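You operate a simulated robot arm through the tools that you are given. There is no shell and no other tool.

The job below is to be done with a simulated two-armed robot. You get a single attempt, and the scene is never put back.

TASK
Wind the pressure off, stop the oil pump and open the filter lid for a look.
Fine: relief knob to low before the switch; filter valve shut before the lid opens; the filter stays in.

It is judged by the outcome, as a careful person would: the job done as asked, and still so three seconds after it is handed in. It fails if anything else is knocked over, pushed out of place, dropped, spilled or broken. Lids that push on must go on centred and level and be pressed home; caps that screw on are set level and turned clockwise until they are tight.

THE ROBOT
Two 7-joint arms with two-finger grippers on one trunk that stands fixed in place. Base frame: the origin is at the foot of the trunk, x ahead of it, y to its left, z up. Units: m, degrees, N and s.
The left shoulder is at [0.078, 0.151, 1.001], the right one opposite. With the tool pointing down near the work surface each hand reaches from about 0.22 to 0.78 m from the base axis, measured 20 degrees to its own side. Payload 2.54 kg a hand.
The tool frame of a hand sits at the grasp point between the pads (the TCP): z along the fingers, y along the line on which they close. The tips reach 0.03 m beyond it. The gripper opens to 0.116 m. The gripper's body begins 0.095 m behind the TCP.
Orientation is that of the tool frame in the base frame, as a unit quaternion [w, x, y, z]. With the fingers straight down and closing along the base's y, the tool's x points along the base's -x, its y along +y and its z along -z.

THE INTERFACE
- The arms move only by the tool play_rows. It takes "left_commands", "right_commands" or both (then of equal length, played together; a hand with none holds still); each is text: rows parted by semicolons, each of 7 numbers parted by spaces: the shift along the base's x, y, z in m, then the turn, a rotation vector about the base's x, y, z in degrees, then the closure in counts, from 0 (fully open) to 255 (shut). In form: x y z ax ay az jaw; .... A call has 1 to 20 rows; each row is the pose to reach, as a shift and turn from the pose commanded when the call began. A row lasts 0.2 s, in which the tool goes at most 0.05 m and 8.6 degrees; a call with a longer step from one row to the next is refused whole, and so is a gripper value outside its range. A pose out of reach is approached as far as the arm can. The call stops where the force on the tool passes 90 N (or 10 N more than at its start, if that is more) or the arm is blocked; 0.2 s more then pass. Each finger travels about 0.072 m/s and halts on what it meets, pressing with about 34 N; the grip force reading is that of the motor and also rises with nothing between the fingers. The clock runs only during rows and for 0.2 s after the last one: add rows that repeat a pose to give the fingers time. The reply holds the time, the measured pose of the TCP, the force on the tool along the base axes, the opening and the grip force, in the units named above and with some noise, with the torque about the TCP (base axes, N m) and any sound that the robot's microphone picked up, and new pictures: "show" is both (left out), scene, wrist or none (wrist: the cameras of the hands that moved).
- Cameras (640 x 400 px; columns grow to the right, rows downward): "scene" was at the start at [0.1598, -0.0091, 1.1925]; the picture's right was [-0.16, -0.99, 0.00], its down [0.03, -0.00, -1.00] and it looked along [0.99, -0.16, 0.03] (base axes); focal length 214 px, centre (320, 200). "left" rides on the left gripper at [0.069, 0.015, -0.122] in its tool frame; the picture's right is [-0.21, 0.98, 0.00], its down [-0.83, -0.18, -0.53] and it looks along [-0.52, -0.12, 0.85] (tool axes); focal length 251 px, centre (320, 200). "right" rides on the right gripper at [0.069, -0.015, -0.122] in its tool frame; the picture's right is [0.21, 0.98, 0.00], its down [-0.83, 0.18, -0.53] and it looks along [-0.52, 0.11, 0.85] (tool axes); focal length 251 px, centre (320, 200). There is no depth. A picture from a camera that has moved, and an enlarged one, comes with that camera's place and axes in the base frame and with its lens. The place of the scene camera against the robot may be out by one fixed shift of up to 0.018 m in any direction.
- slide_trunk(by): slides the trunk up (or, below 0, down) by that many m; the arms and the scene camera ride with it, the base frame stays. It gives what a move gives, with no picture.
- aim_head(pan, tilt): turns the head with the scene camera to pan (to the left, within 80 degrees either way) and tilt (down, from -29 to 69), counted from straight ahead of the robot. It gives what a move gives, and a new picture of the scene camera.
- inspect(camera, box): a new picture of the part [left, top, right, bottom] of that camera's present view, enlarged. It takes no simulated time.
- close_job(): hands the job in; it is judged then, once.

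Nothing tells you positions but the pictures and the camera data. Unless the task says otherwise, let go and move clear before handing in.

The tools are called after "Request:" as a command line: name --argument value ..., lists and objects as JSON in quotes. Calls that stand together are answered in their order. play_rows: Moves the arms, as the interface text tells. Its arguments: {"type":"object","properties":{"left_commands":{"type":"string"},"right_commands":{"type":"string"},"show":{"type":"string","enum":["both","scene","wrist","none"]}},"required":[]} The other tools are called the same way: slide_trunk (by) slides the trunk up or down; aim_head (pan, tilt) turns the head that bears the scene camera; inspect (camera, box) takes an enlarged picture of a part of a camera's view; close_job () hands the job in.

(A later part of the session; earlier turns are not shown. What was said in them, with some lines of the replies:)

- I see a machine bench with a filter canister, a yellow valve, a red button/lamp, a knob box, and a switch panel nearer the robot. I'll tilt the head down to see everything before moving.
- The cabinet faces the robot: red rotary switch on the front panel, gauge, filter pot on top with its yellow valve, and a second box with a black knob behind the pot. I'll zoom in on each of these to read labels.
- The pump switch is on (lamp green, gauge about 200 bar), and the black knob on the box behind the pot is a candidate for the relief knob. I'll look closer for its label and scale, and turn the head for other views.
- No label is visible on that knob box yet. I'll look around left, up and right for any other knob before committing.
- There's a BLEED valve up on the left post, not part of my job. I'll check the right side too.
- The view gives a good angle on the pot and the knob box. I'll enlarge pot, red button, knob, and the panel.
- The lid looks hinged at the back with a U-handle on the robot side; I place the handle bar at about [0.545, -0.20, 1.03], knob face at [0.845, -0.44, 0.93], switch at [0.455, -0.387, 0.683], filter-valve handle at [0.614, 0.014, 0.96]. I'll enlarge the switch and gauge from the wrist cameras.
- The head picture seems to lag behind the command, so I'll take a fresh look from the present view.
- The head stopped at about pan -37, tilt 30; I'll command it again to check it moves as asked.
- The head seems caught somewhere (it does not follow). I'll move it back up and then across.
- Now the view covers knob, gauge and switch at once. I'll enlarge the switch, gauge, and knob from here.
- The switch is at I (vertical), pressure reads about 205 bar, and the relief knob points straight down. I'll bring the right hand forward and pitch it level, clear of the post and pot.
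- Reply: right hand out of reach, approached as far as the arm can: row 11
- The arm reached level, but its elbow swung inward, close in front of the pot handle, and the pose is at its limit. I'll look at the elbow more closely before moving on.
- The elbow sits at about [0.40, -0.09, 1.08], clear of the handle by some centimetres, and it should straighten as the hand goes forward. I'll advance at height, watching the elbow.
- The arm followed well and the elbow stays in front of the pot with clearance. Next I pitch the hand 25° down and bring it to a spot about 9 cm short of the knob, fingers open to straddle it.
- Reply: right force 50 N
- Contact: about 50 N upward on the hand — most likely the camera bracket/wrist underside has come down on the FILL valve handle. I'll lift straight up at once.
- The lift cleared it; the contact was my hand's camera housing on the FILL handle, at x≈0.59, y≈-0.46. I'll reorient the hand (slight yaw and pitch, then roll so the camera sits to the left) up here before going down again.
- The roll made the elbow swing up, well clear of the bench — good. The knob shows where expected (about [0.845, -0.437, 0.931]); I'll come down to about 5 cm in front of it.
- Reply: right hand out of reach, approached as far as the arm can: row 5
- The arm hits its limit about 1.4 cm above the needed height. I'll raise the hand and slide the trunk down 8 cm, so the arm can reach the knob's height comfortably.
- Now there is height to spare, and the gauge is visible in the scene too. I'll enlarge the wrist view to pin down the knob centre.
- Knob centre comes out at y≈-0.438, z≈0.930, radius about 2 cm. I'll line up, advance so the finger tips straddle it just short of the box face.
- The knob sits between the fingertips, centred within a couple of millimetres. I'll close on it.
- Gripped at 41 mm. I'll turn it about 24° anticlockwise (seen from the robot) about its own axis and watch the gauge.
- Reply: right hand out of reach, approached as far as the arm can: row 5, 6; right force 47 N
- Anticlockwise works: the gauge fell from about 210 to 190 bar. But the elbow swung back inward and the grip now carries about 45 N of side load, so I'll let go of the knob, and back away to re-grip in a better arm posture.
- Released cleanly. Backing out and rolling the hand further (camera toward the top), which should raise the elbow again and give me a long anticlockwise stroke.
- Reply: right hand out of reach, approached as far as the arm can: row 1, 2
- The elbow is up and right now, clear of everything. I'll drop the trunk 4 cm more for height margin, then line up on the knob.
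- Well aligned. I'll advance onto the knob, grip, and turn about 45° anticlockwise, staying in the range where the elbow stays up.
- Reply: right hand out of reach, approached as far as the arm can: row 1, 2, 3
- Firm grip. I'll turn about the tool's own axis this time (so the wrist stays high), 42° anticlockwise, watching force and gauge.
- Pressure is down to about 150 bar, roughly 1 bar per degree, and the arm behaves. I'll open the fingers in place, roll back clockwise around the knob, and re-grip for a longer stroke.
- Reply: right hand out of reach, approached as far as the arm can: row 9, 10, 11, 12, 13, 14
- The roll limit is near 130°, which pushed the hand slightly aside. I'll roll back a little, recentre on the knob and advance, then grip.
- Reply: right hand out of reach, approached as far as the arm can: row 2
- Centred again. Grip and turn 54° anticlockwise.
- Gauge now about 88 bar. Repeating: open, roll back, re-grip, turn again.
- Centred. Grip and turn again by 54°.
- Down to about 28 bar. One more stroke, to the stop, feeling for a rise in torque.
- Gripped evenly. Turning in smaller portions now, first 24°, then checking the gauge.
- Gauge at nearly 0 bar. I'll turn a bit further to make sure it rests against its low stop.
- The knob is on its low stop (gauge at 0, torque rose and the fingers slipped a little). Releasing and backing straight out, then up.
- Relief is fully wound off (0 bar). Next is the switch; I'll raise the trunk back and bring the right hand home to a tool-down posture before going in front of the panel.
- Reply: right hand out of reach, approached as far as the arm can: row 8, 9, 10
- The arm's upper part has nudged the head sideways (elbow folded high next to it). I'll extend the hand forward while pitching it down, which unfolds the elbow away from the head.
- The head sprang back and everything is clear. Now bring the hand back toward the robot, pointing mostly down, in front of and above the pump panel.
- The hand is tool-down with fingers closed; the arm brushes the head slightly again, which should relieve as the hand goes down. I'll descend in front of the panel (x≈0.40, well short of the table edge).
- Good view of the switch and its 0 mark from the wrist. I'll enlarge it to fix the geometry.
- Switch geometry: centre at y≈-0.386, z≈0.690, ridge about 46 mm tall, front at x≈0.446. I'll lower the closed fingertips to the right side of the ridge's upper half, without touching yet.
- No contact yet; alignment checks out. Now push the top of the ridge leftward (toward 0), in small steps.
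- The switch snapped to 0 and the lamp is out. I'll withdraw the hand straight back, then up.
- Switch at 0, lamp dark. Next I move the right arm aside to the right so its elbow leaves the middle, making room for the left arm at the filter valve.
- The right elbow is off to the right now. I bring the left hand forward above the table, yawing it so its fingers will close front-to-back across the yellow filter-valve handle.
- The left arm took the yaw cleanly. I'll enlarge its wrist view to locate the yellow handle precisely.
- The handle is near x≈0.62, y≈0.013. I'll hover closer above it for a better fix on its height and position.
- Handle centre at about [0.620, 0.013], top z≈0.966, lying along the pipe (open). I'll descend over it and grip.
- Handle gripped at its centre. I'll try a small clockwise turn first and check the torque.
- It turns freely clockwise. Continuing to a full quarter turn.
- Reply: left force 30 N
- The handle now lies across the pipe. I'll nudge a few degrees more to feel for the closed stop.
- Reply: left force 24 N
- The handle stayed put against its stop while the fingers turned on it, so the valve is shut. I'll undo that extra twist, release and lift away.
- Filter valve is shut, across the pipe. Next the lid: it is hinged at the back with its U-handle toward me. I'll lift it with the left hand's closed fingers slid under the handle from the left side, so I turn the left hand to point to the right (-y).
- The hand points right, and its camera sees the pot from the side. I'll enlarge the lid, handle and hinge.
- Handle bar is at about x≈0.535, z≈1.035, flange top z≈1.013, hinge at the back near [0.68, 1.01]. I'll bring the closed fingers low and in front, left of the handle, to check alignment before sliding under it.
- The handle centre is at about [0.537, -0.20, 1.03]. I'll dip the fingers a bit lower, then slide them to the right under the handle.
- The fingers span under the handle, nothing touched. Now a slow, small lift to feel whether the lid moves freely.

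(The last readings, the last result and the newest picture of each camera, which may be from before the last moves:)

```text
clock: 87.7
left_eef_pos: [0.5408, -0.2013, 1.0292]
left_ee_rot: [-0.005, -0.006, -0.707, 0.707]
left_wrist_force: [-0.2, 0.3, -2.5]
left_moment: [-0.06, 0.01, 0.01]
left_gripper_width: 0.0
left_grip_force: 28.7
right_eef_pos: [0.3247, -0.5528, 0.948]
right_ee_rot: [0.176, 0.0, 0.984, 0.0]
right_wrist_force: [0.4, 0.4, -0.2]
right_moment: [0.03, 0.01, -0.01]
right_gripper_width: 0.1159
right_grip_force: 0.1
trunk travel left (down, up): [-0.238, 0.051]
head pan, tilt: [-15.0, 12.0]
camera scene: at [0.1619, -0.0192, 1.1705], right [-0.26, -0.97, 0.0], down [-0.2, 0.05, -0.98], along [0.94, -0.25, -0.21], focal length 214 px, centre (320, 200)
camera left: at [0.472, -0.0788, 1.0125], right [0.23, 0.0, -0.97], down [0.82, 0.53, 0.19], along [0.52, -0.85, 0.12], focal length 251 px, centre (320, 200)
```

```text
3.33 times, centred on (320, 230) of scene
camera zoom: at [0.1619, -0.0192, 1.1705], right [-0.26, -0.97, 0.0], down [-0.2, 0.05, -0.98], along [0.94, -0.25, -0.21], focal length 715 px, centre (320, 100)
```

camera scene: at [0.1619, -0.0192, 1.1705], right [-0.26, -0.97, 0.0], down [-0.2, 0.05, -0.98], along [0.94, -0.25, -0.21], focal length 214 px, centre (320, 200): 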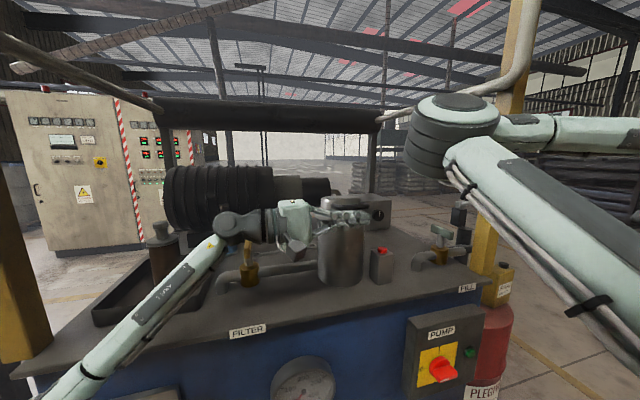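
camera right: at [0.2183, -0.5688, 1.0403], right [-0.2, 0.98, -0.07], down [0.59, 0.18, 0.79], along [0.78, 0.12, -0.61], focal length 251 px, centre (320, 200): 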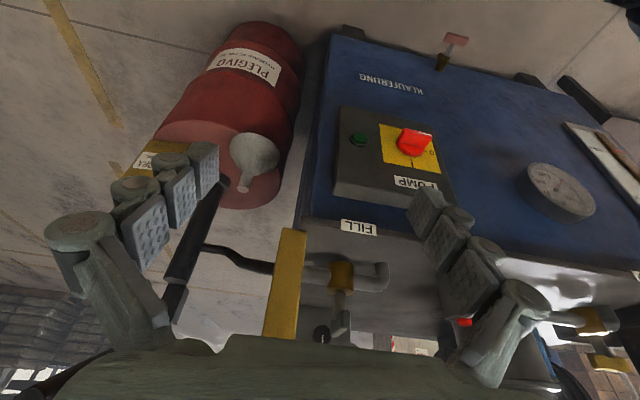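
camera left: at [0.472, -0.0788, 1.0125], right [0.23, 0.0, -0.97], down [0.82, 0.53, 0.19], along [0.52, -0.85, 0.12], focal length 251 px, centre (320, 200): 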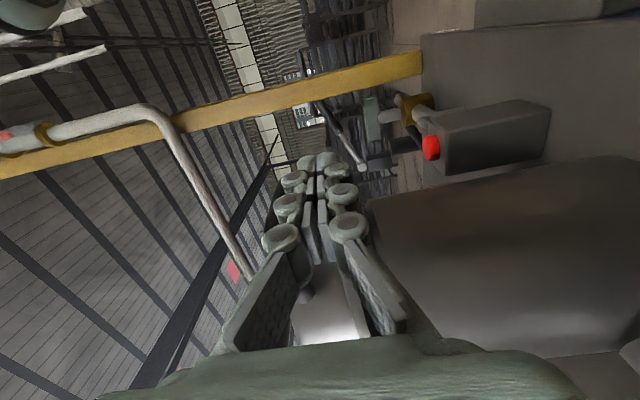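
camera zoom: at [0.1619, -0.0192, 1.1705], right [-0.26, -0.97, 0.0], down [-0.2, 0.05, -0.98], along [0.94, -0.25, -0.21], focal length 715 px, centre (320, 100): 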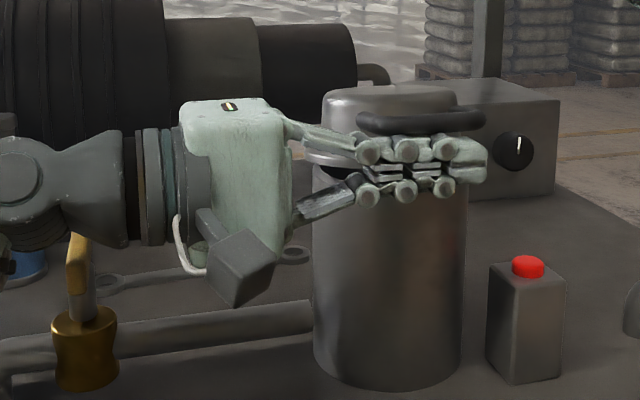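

The lid lifts freely on its hinge (a gap shows, only ~2.5 N), so no latch. I'll follow the arc around the hinge, first to about 55°.

Request:
play_rows --left_commands "0.0004 0 0.018 0 0 0 255; 0.0045 0 0.03 0 0 0 255; 0.0091 0 0.0416 0 0 0 255; 0.015 0 0.0526 0 0 0 255; 0.0218 0 0.0632 0 0 0 255; 0.0297 0 0.073 0 0 0 255; 0.0381 0 0.0824 0 0 0 255; 0.0475 0 0.0906 0 0 0 255; 0.0574 0 0.0983 0 0 0 255"

Request:
inspect --camera "scene" --box '[240, 130, 420, 290]'

```text
clock: 89.7
left_eef_pos: [0.5976, -0.202, 1.1279]
left_ee_rot: [-0.006, -0.006, -0.706, 0.708]
left_wrist_force: [-0.3, -0.2, 0.8]
left_moment: [-0.03, -0.01, 0.0]
left_gripper_width: 0.0
left_grip_force: 29.0
right_eef_pos: [0.3254, -0.5531, 0.9481]
right_ee_rot: [0.176, 0.0, 0.984, 0.0]
right_wrist_force: [0.3, 1.2, 0.7]
right_moment: [0.02, -0.01, 0.03]
right_gripper_width: 0.116
right_grip_force: 0.1
trunk travel left (down, up): [-0.238, 0.051]
head pan, tilt: [-15.0, 12.0]
camera scene: at [0.1616, -0.0193, 1.1706], right [-0.26, -0.97, 0.0], down [-0.2, 0.05, -0.98], along [0.94, -0.25, -0.21], focal length 214 px, centre (320, 200)
camera left: at [0.5281, -0.079, 1.1106], right [0.23, 0.0, -0.97], down [0.82, 0.53, 0.2], along [0.52, -0.85, 0.12], focal length 251 px, centre (320, 200)
```

scene: 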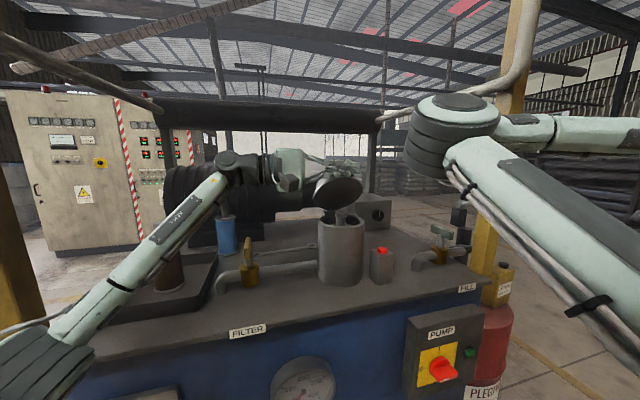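
left: 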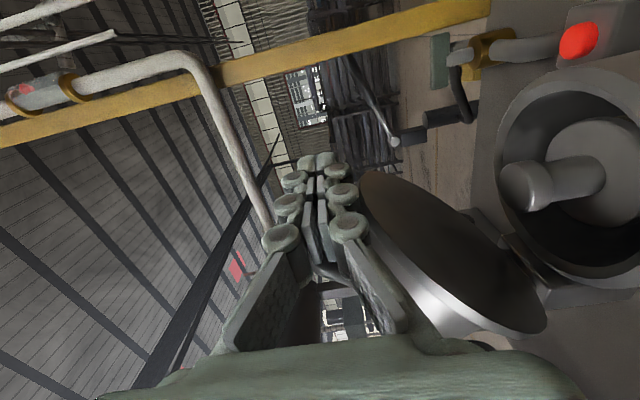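

```text
2.50 times, centred on (330, 210) of scene
camera zoom: at [0.1616, -0.0193, 1.1706], right [-0.26, -0.97, 0.0], down [-0.2, 0.05, -0.98], along [0.94, -0.25, -0.21], focal length 536 px, centre (295, 175)
```

zoom: 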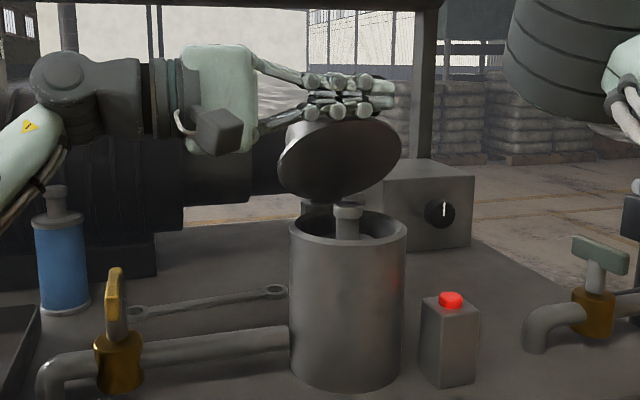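

The lid is about 60° open and I can see the filter cartridge inside, undisturbed. Continuing over the top with a little yaw to keep the arm within reach.

Request:
play_rows --left_commands "0.0106 0 0.0067 0 0 1 255; 0.0219 0 0.0125 0 0 2 255; 0.0334 0 0.0172 0 0 4 255; 0.0454 0 0.0209 0 0 6 255; 0.0578 0 0.0235 0 0 8 255; 0.0703 0 0.025 0 0 10 255; 0.0828 0 0.0255 0 0 12 255; 0.0954 0 0.0249 0 0 14 255; 0.1078 0 0.0232 0 0 15 255"

Request:
inspect --camera "scene" --box '[240, 130, 420, 290]'

```text
clock: 91.7
left_eef_pos: [0.7053, -0.2022, 1.1515]
left_ee_rot: [0.098, -0.087, 0.702, -0.7]
left_wrist_force: [-0.7, 0.8, 0.2]
left_moment: [-0.01, 0.0, 0.01]
left_gripper_width: 0.0
left_grip_force: 29.0
right_eef_pos: [0.3248, -0.5537, 0.9498]
right_ee_rot: [0.176, 0.0, 0.984, 0.0]
right_wrist_force: [1.0, 0.2, -1.1]
right_moment: [0.06, 0.01, 0.0]
right_gripper_width: 0.116
right_grip_force: 0.1
trunk travel left (down, up): [-0.238, 0.051]
head pan, tilt: [-15.0, 12.0]
camera scene: at [0.1618, -0.0193, 1.1705], right [-0.26, -0.97, 0.0], down [-0.2, 0.05, -0.98], along [0.94, -0.25, -0.21], focal length 214 px, centre (320, 200)
camera left: at [0.6068, -0.1017, 1.1343], right [0.22, 0.06, -0.97], down [0.66, 0.73, 0.2], along [0.72, -0.68, 0.12], focal length 251 px, centre (320, 200)
```

scene: 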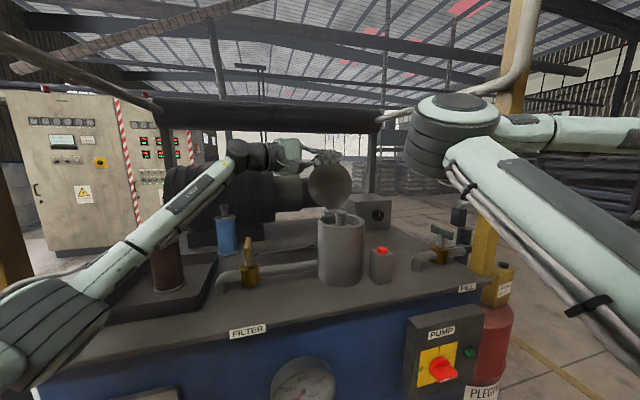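
left: 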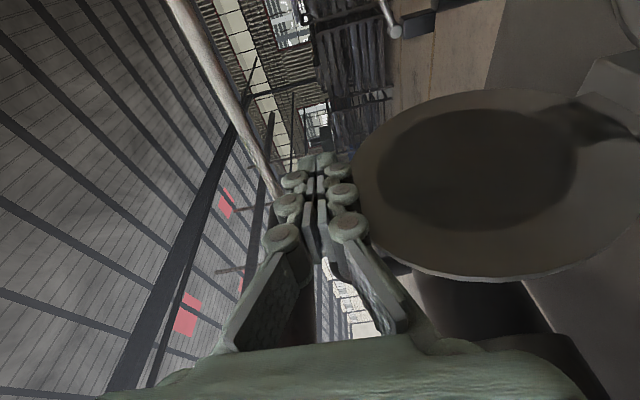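

```text
2.50 times, centred on (330, 210) of scene
camera zoom: at [0.1618, -0.0193, 1.1705], right [-0.26, -0.97, 0.0], down [-0.2, 0.05, -0.98], along [0.94, -0.25, -0.21], focal length 536 px, centre (295, 175)
```

zoom: 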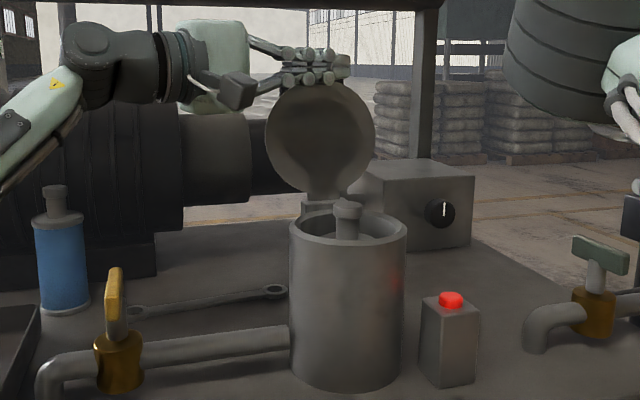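

The lid stands at roughly 95–100°, with almost no load. I'll ease it back a bit further to see where its stop is.

Request:
play_rows --left_commands "0.006 0 -0.001 0 0 1 255; 0.012 0 -0.0029 0 0 2 255; 0.018 0 -0.0046 0 0 3 255; 0.0241 0 -0.0067 0 0 4 255"

Request:
inspect --camera "scene" --box '[240, 130, 420, 290]'

```text
clock: 92.7
left_eef_pos: [0.7217, -0.2035, 1.1477]
left_ee_rot: [0.121, -0.105, 0.698, -0.697]
left_wrist_force: [-38.4, 15.5, -6.9]
left_moment: [-0.17, 0.16, -0.55]
left_gripper_width: 0.0058
left_grip_force: 28.5
right_eef_pos: [0.3222, -0.5522, 0.9522]
right_ee_rot: [0.179, 0.0, 0.984, -0.001]
right_wrist_force: [-0.6, 0.4, -0.2]
right_moment: [-0.01, -0.01, 0.0]
right_gripper_width: 0.1159
right_grip_force: 0.0
trunk travel left (down, up): [-0.238, 0.051]
head pan, tilt: [-15.0, 12.0]
camera scene: at [0.158, -0.0175, 1.1711], right [-0.26, -0.97, 0.0], down [-0.2, 0.05, -0.98], along [0.95, -0.25, -0.2], focal length 214 px, centre (320, 200)
camera left: at [0.6171, -0.1084, 1.1303], right [0.22, 0.07, -0.97], down [0.61, 0.77, 0.2], along [0.76, -0.64, 0.13], focal length 251 px, centre (320, 200)
```

scene: 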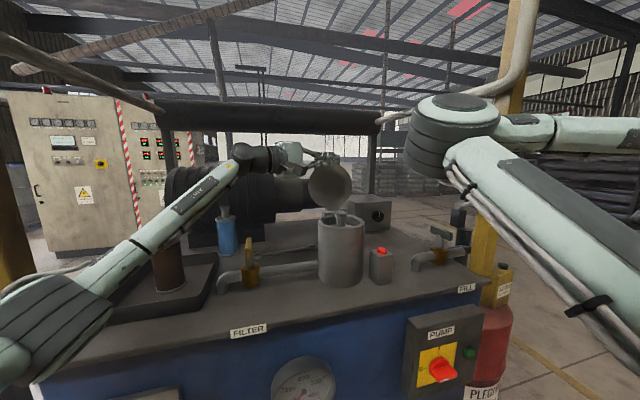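
left: 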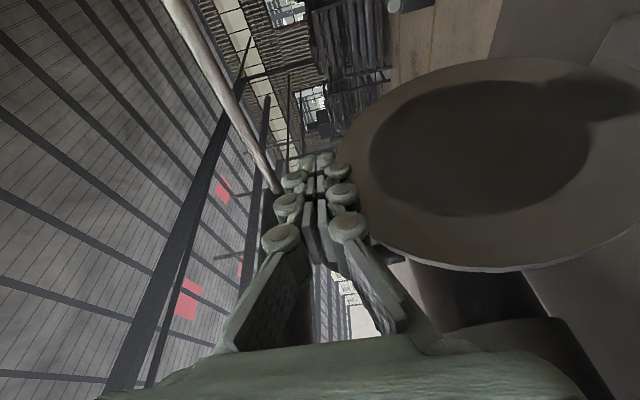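

```text
2.50 times, centred on (330, 210) of scene
camera zoom: at [0.158, -0.0175, 1.1711], right [-0.26, -0.97, 0.0], down [-0.2, 0.05, -0.98], along [0.95, -0.25, -0.2], focal length 536 px, centre (295, 175)
```

zoom: 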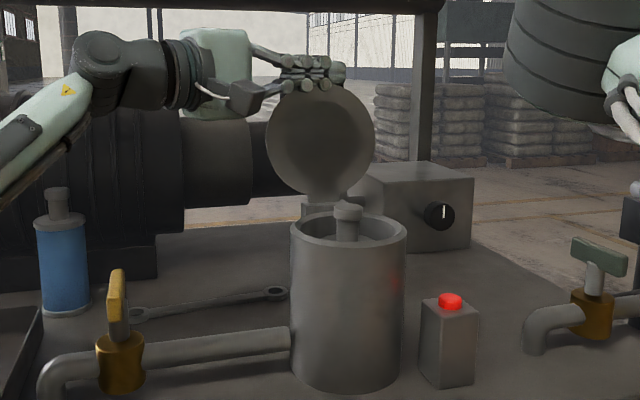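

That is the lid's stop (about 38 N). Backing off gently to see that the lid stays open by itself.

Request:
play_rows --left_commands "-0.012 0 0.002 0 0 -1 255; -0.02 0 0.004 0 0 -2 255; -0.03 0 0.004 0 0 -4 255; -0.04 0 0.002 0 0 -4 255; -0.05 0 0 0 0 -6 255"

Request:
inspect --camera "scene" --box '[240, 130, 420, 290]'

```text
clock: 93.9
left_eef_pos: [0.6787, -0.2015, 1.1424]
left_ee_rot: [-0.085, 0.074, -0.702, 0.703]
left_wrist_force: [0.0, 0.5, 0.1]
left_moment: [-0.01, 0.01, 0.02]
left_gripper_width: 0.0002
left_grip_force: 28.7
right_eef_pos: [0.3249, -0.5531, 0.9498]
right_ee_rot: [0.176, 0.0, 0.984, 0.0]
right_wrist_force: [0.0, -0.2, 0.0]
right_moment: [0.02, -0.02, 0.02]
right_gripper_width: 0.1159
right_grip_force: 0.0
trunk travel left (down, up): [-0.238, 0.051]
head pan, tilt: [-15.0, 12.0]
camera scene: at [0.1617, -0.0193, 1.1706], right [-0.26, -0.97, 0.0], down [-0.2, 0.05, -0.98], along [0.94, -0.25, -0.21], focal length 214 px, centre (320, 200)
camera left: at [0.584, -0.0977, 1.1266], right [0.22, 0.05, -0.97], down [0.68, 0.71, 0.19], along [0.7, -0.71, 0.12], focal length 251 px, centre (320, 200)
```

scene: 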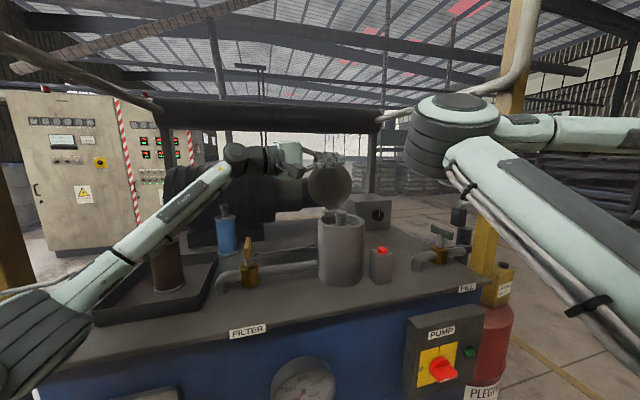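
left: 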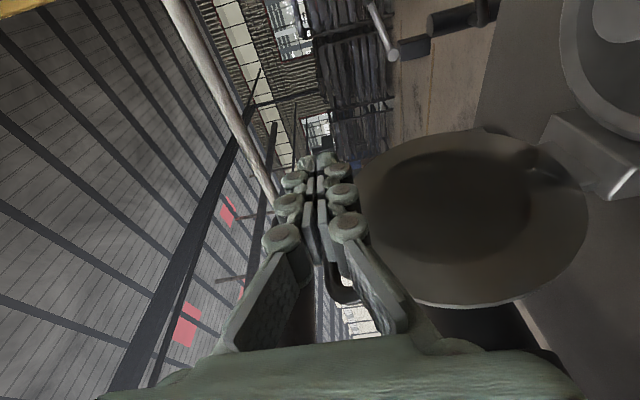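

```text
2.50 times, centred on (330, 210) of scene
camera zoom: at [0.1617, -0.0193, 1.1706], right [-0.26, -0.97, 0.0], down [-0.2, 0.05, -0.98], along [0.94, -0.25, -0.21], focal length 536 px, centre (295, 175)
```

zoom: 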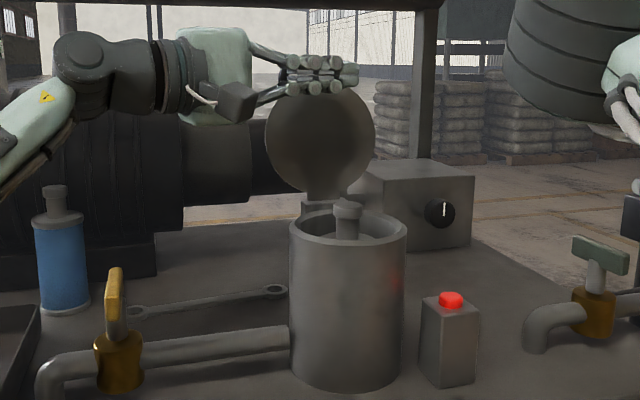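

The lid stays open on its own. I'll withdraw the left hand toward me and away to the left.

Request:
play_rows --left_commands "-0.03 0 0.005 0 0 -3 255; -0.06 0 0.01 0 0 -6 255; -0.09 0.03 0.01 0 0 -9 255; -0.12 0.07 0.01 0 0 -12 255; -0.15 0.11 0.01 0 0 -13 255; -0.17 0.15 0.01 0 0 -13 255; -0.18 0.19 0.01 0 0 -13 255"

Request:
inspect --camera "scene" --box '[180, 130, 480, 330]'

```text
clock: 95.5
left_eef_pos: [0.4972, -0.0106, 1.1549]
left_ee_rot: [0.006, 0.006, 0.708, -0.707]
left_wrist_force: [-0.2, 0.9, -0.1]
left_moment: [0.05, -0.03, 0.02]
left_gripper_width: 0.0
left_grip_force: 29.1
right_eef_pos: [0.326, -0.5532, 0.9486]
right_ee_rot: [0.177, 0.0, 0.984, 0.001]
right_wrist_force: [0.4, 0.2, 0.3]
right_moment: [0.02, 0.02, -0.01]
right_gripper_width: 0.1158
right_grip_force: 0.0
trunk travel left (down, up): [-0.238, 0.051]
head pan, tilt: [-15.0, 12.0]
camera scene: at [0.1617, -0.0192, 1.1706], right [-0.26, -0.97, 0.0], down [-0.2, 0.05, -0.98], along [0.94, -0.25, -0.21], focal length 214 px, centre (320, 200)
camera left: at [0.4281, 0.1129, 1.1385], right [0.23, 0.0, -0.97], down [0.82, 0.53, 0.2], along [0.52, -0.85, 0.12], focal length 251 px, centre (320, 200)
```

scene: 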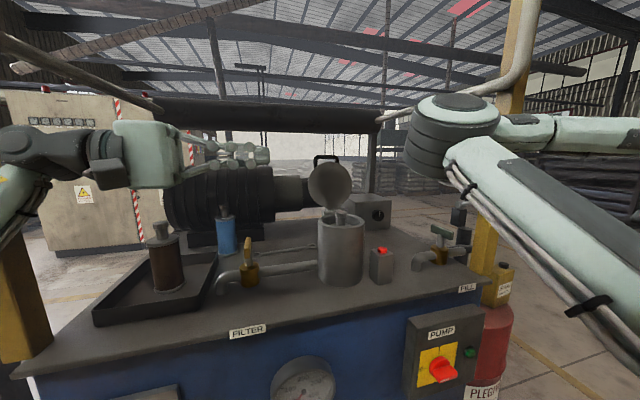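
left: 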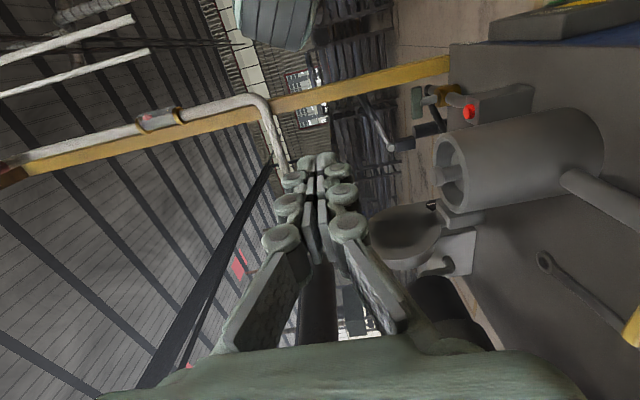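

```text
2.00 times, centred on (330, 230) of scene
camera zoom: at [0.1617, -0.0192, 1.1706], right [-0.26, -0.97, 0.0], down [-0.2, 0.05, -0.98], along [0.94, -0.25, -0.21], focal length 429 px, centre (300, 140)
```

zoom: 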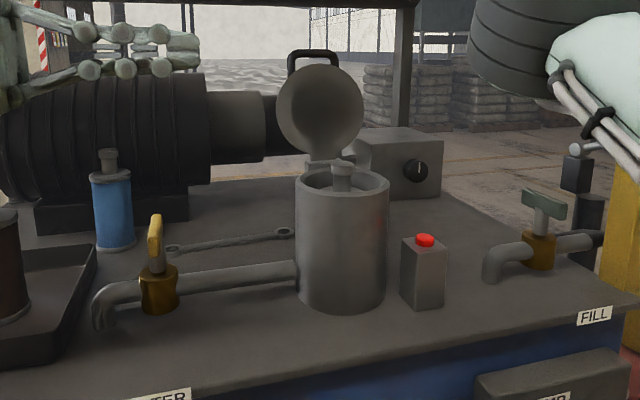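

The lid stands open past vertical and the filter is still seated. Let me double-check the knob, the FILL valve I bumped earlier, the gauge and switch.

Request:
inspect --camera "scene" --box '[400, 200, 500, 290]'

Request:
inspect --camera "right" --box '[260, 220, 440, 340]'

Request:
inspect --camera "scene" --box '[290, 140, 410, 240]'

Request:
inspect --camera "right" --box '[330, 90, 470, 210]'

```text
4.44 times, centred on (450, 245) of scene
camera zoom: at [0.1617, -0.0192, 1.1706], right [-0.26, -0.97, 0.0], down [-0.2, 0.05, -0.98], along [0.94, -0.25, -0.21], focal length 953 px, centre (-258, 0)
```

zoom: 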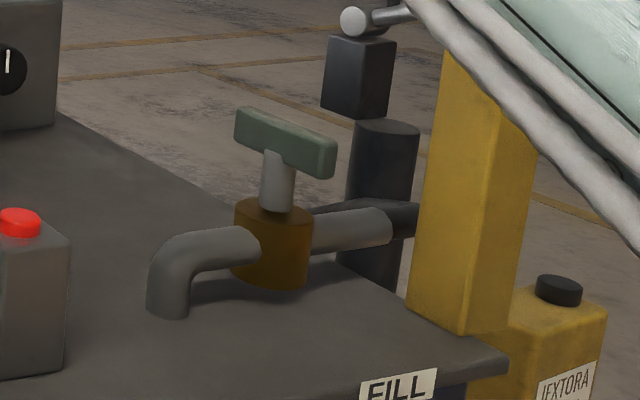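

```text
3.33 times, centred on (350, 280) of right
camera zoom: at [0.2182, -0.5684, 1.0404], right [-0.2, 0.98, -0.07], down [0.59, 0.18, 0.79], along [0.78, 0.11, -0.61], focal length 838 px, centre (220, -67)
```

zoom: 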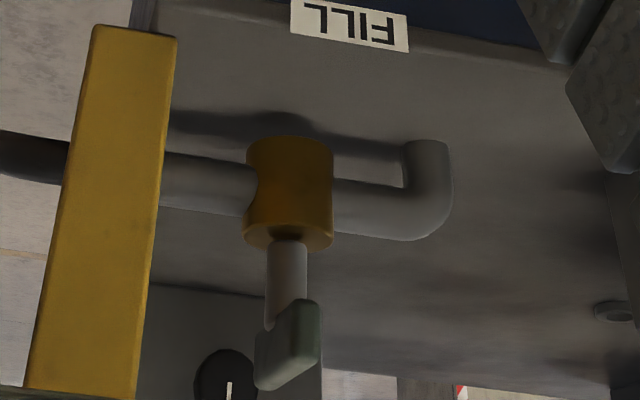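

```text
4.00 times, centred on (350, 190) of scene
camera zoom: at [0.1617, -0.0192, 1.1706], right [-0.26, -0.97, 0.0], down [-0.2, 0.05, -0.98], along [0.94, -0.25, -0.21], focal length 858 px, centre (200, 240)
```

zoom: 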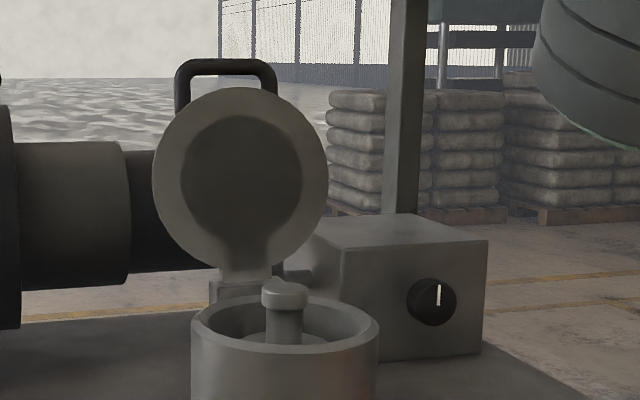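

```text
3.33 times, centred on (400, 150) of right
camera zoom: at [0.2182, -0.5684, 1.0404], right [-0.2, 0.98, -0.07], down [0.59, 0.18, 0.79], along [0.78, 0.11, -0.61], focal length 838 px, centre (53, 367)
```

zoom: 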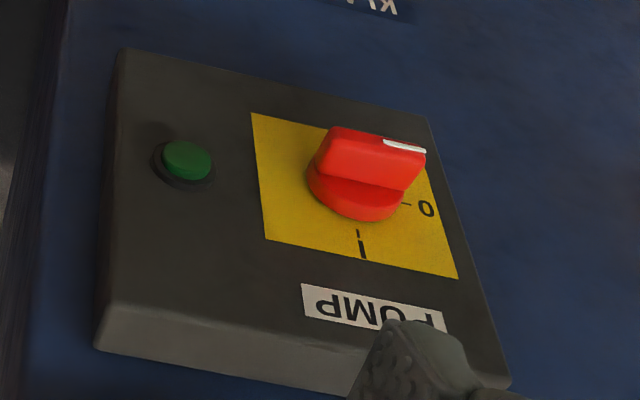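

Everything reads as wanted: knob at low, switch at 0, filter valve across the pipe, FILL valve unmoved, lid open, filter in. I'll draw the left hand back a bit further and verify the lid and gauge once more.

Request:
play_rows --left_commands "-0.02 0.01 0.01 0 0 0 200; -0.04 0.02 0.02 0 0 0 128; -0.06 0.03 0.03 0 0 0 128; -0.08 0.04 0.04 0 0 0 128; -0.08 0.04 0.04 0 0 0 128"

Request:
aim_head --pan -9 --tilt 30

```text
clock: 96.7
left_eef_pos: [0.4183, 0.0277, 1.1946]
left_ee_rot: [-0.006, -0.006, -0.707, 0.707]
left_wrist_force: [-0.2, 0.3, 0.6]
left_moment: [0.02, -0.02, 0.04]
left_gripper_width: 0.0579
left_grip_force: 0.0
right_eef_pos: [0.3251, -0.5522, 0.9491]
right_ee_rot: [0.176, 0.0, 0.984, 0.0]
right_wrist_force: [0.3, 0.0, -0.8]
right_moment: [0.0, -0.04, 0.0]
right_gripper_width: 0.116
right_grip_force: 0.1
trunk travel left (down, up): [-0.238, 0.051]
head pan, tilt: [-15.0, 12.0]
camera scene: at [0.1617, -0.0192, 1.1705], right [-0.26, -0.97, 0.0], down [-0.2, 0.05, -0.98], along [0.94, -0.25, -0.21], focal length 214 px, centre (320, 200)
camera left: at [0.3493, 0.1513, 1.1774], right [0.23, 0.0, -0.97], down [0.82, 0.53, 0.19], along [0.52, -0.85, 0.12], focal length 251 px, centre (320, 200)
```

scene: 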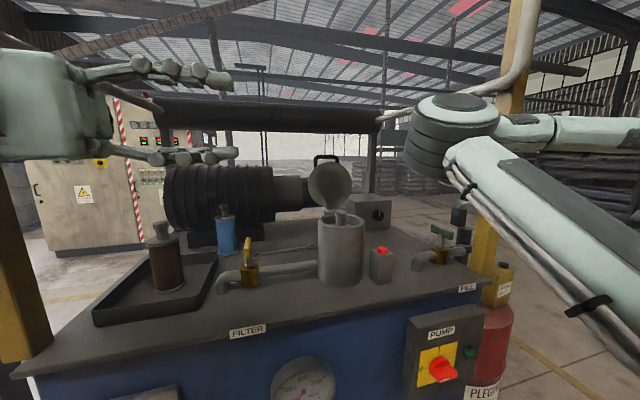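
left: 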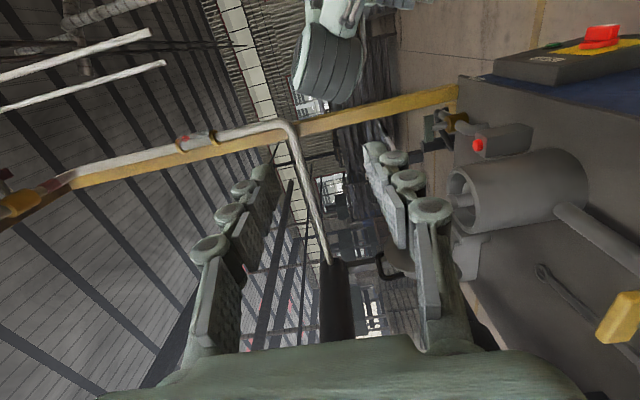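

```text
clock: 97.5
left_eef_pos: [0.4187, 0.0295, 1.1951]
left_ee_rot: [-0.006, -0.007, -0.707, 0.707]
left_wrist_force: [-0.5, 0.5, -0.7]
left_moment: [-0.03, 0.0, 0.01]
left_gripper_width: 0.0578
left_grip_force: 0.1
right_eef_pos: [0.3242, -0.5528, 0.9493]
right_ee_rot: [0.176, 0.0, 0.984, 0.0]
right_wrist_force: [0.1, -0.8, -0.4]
right_moment: [0.01, -0.03, 0.02]
right_gripper_width: 0.1161
right_grip_force: 0.1
trunk travel left (down, up): [-0.238, 0.051]
head pan, tilt: [-9.0, 30.0]
camera scene: at [0.161, -0.0093, 1.1415], right [-0.16, -0.99, 0.0], down [-0.49, 0.08, -0.87], along [0.86, -0.14, -0.5], focal length 214 px, centre (320, 200)
```

scene: 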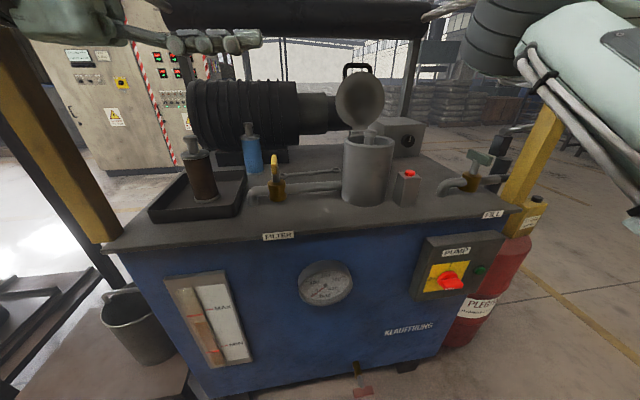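

Request:
inspect --camera "scene" --box '[290, 250, 370, 315]'

Request:
inspect --camera "scene" --box '[300, 50, 440, 220]'

```text
6.15 times, centred on (330, 282) of scene
camera zoom: at [0.161, -0.0093, 1.1415], right [-0.16, -0.99, 0.0], down [-0.49, 0.08, -0.87], along [0.86, -0.14, -0.5], focal length 1320 px, centre (258, -308)
```

zoom: 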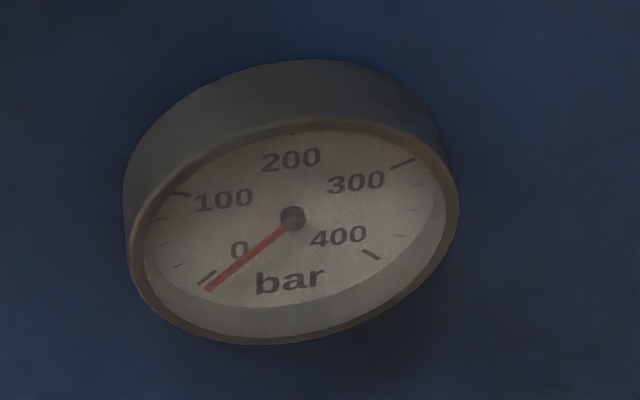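

```text
2.35 times, centred on (370, 135) of scene
camera zoom: at [0.161, -0.0093, 1.1415], right [-0.16, -0.99, 0.0], down [-0.49, 0.08, -0.87], along [0.86, -0.14, -0.5], focal length 505 px, centre (202, 353)
```

zoom: 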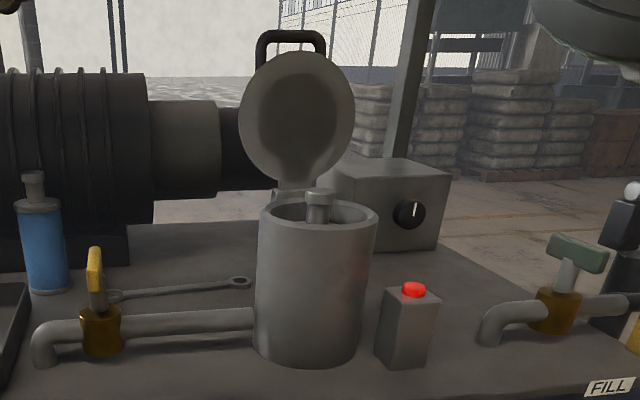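

The gauge reads 0 bar, the pump switch is at 0 and its lamp is out. The filter valve is shut, and the lid stands open on its own with the filter still in place. Both hands are clear, so I'm handing in the job.

Request:
close_job

```text
The job is handed in.
```

The job is done as asked and handed in. The relief knob was wound to its low stop first, and the gauge reads 0 bar. After that I turned the pump switch to 0 and its lamp went out. I shut the filter valve before lifting the lid. The lid now stands open past vertical on its own, and the filter is still in place.

**FILL valve:** while reaching for the knob, the right hand's camera housing pressed on the FILL valve handle with about 50 N. I lifted off at once. The handle looks the same in the later pictures as in the earlier ones, and I saw no change there.

**Robot head:** the right arm also nudged the robot's own head twice while moving to the switch. It sprang back each time.

Both hands are clear of the equipment, and nothing was knocked over or moved out of place that I could see.
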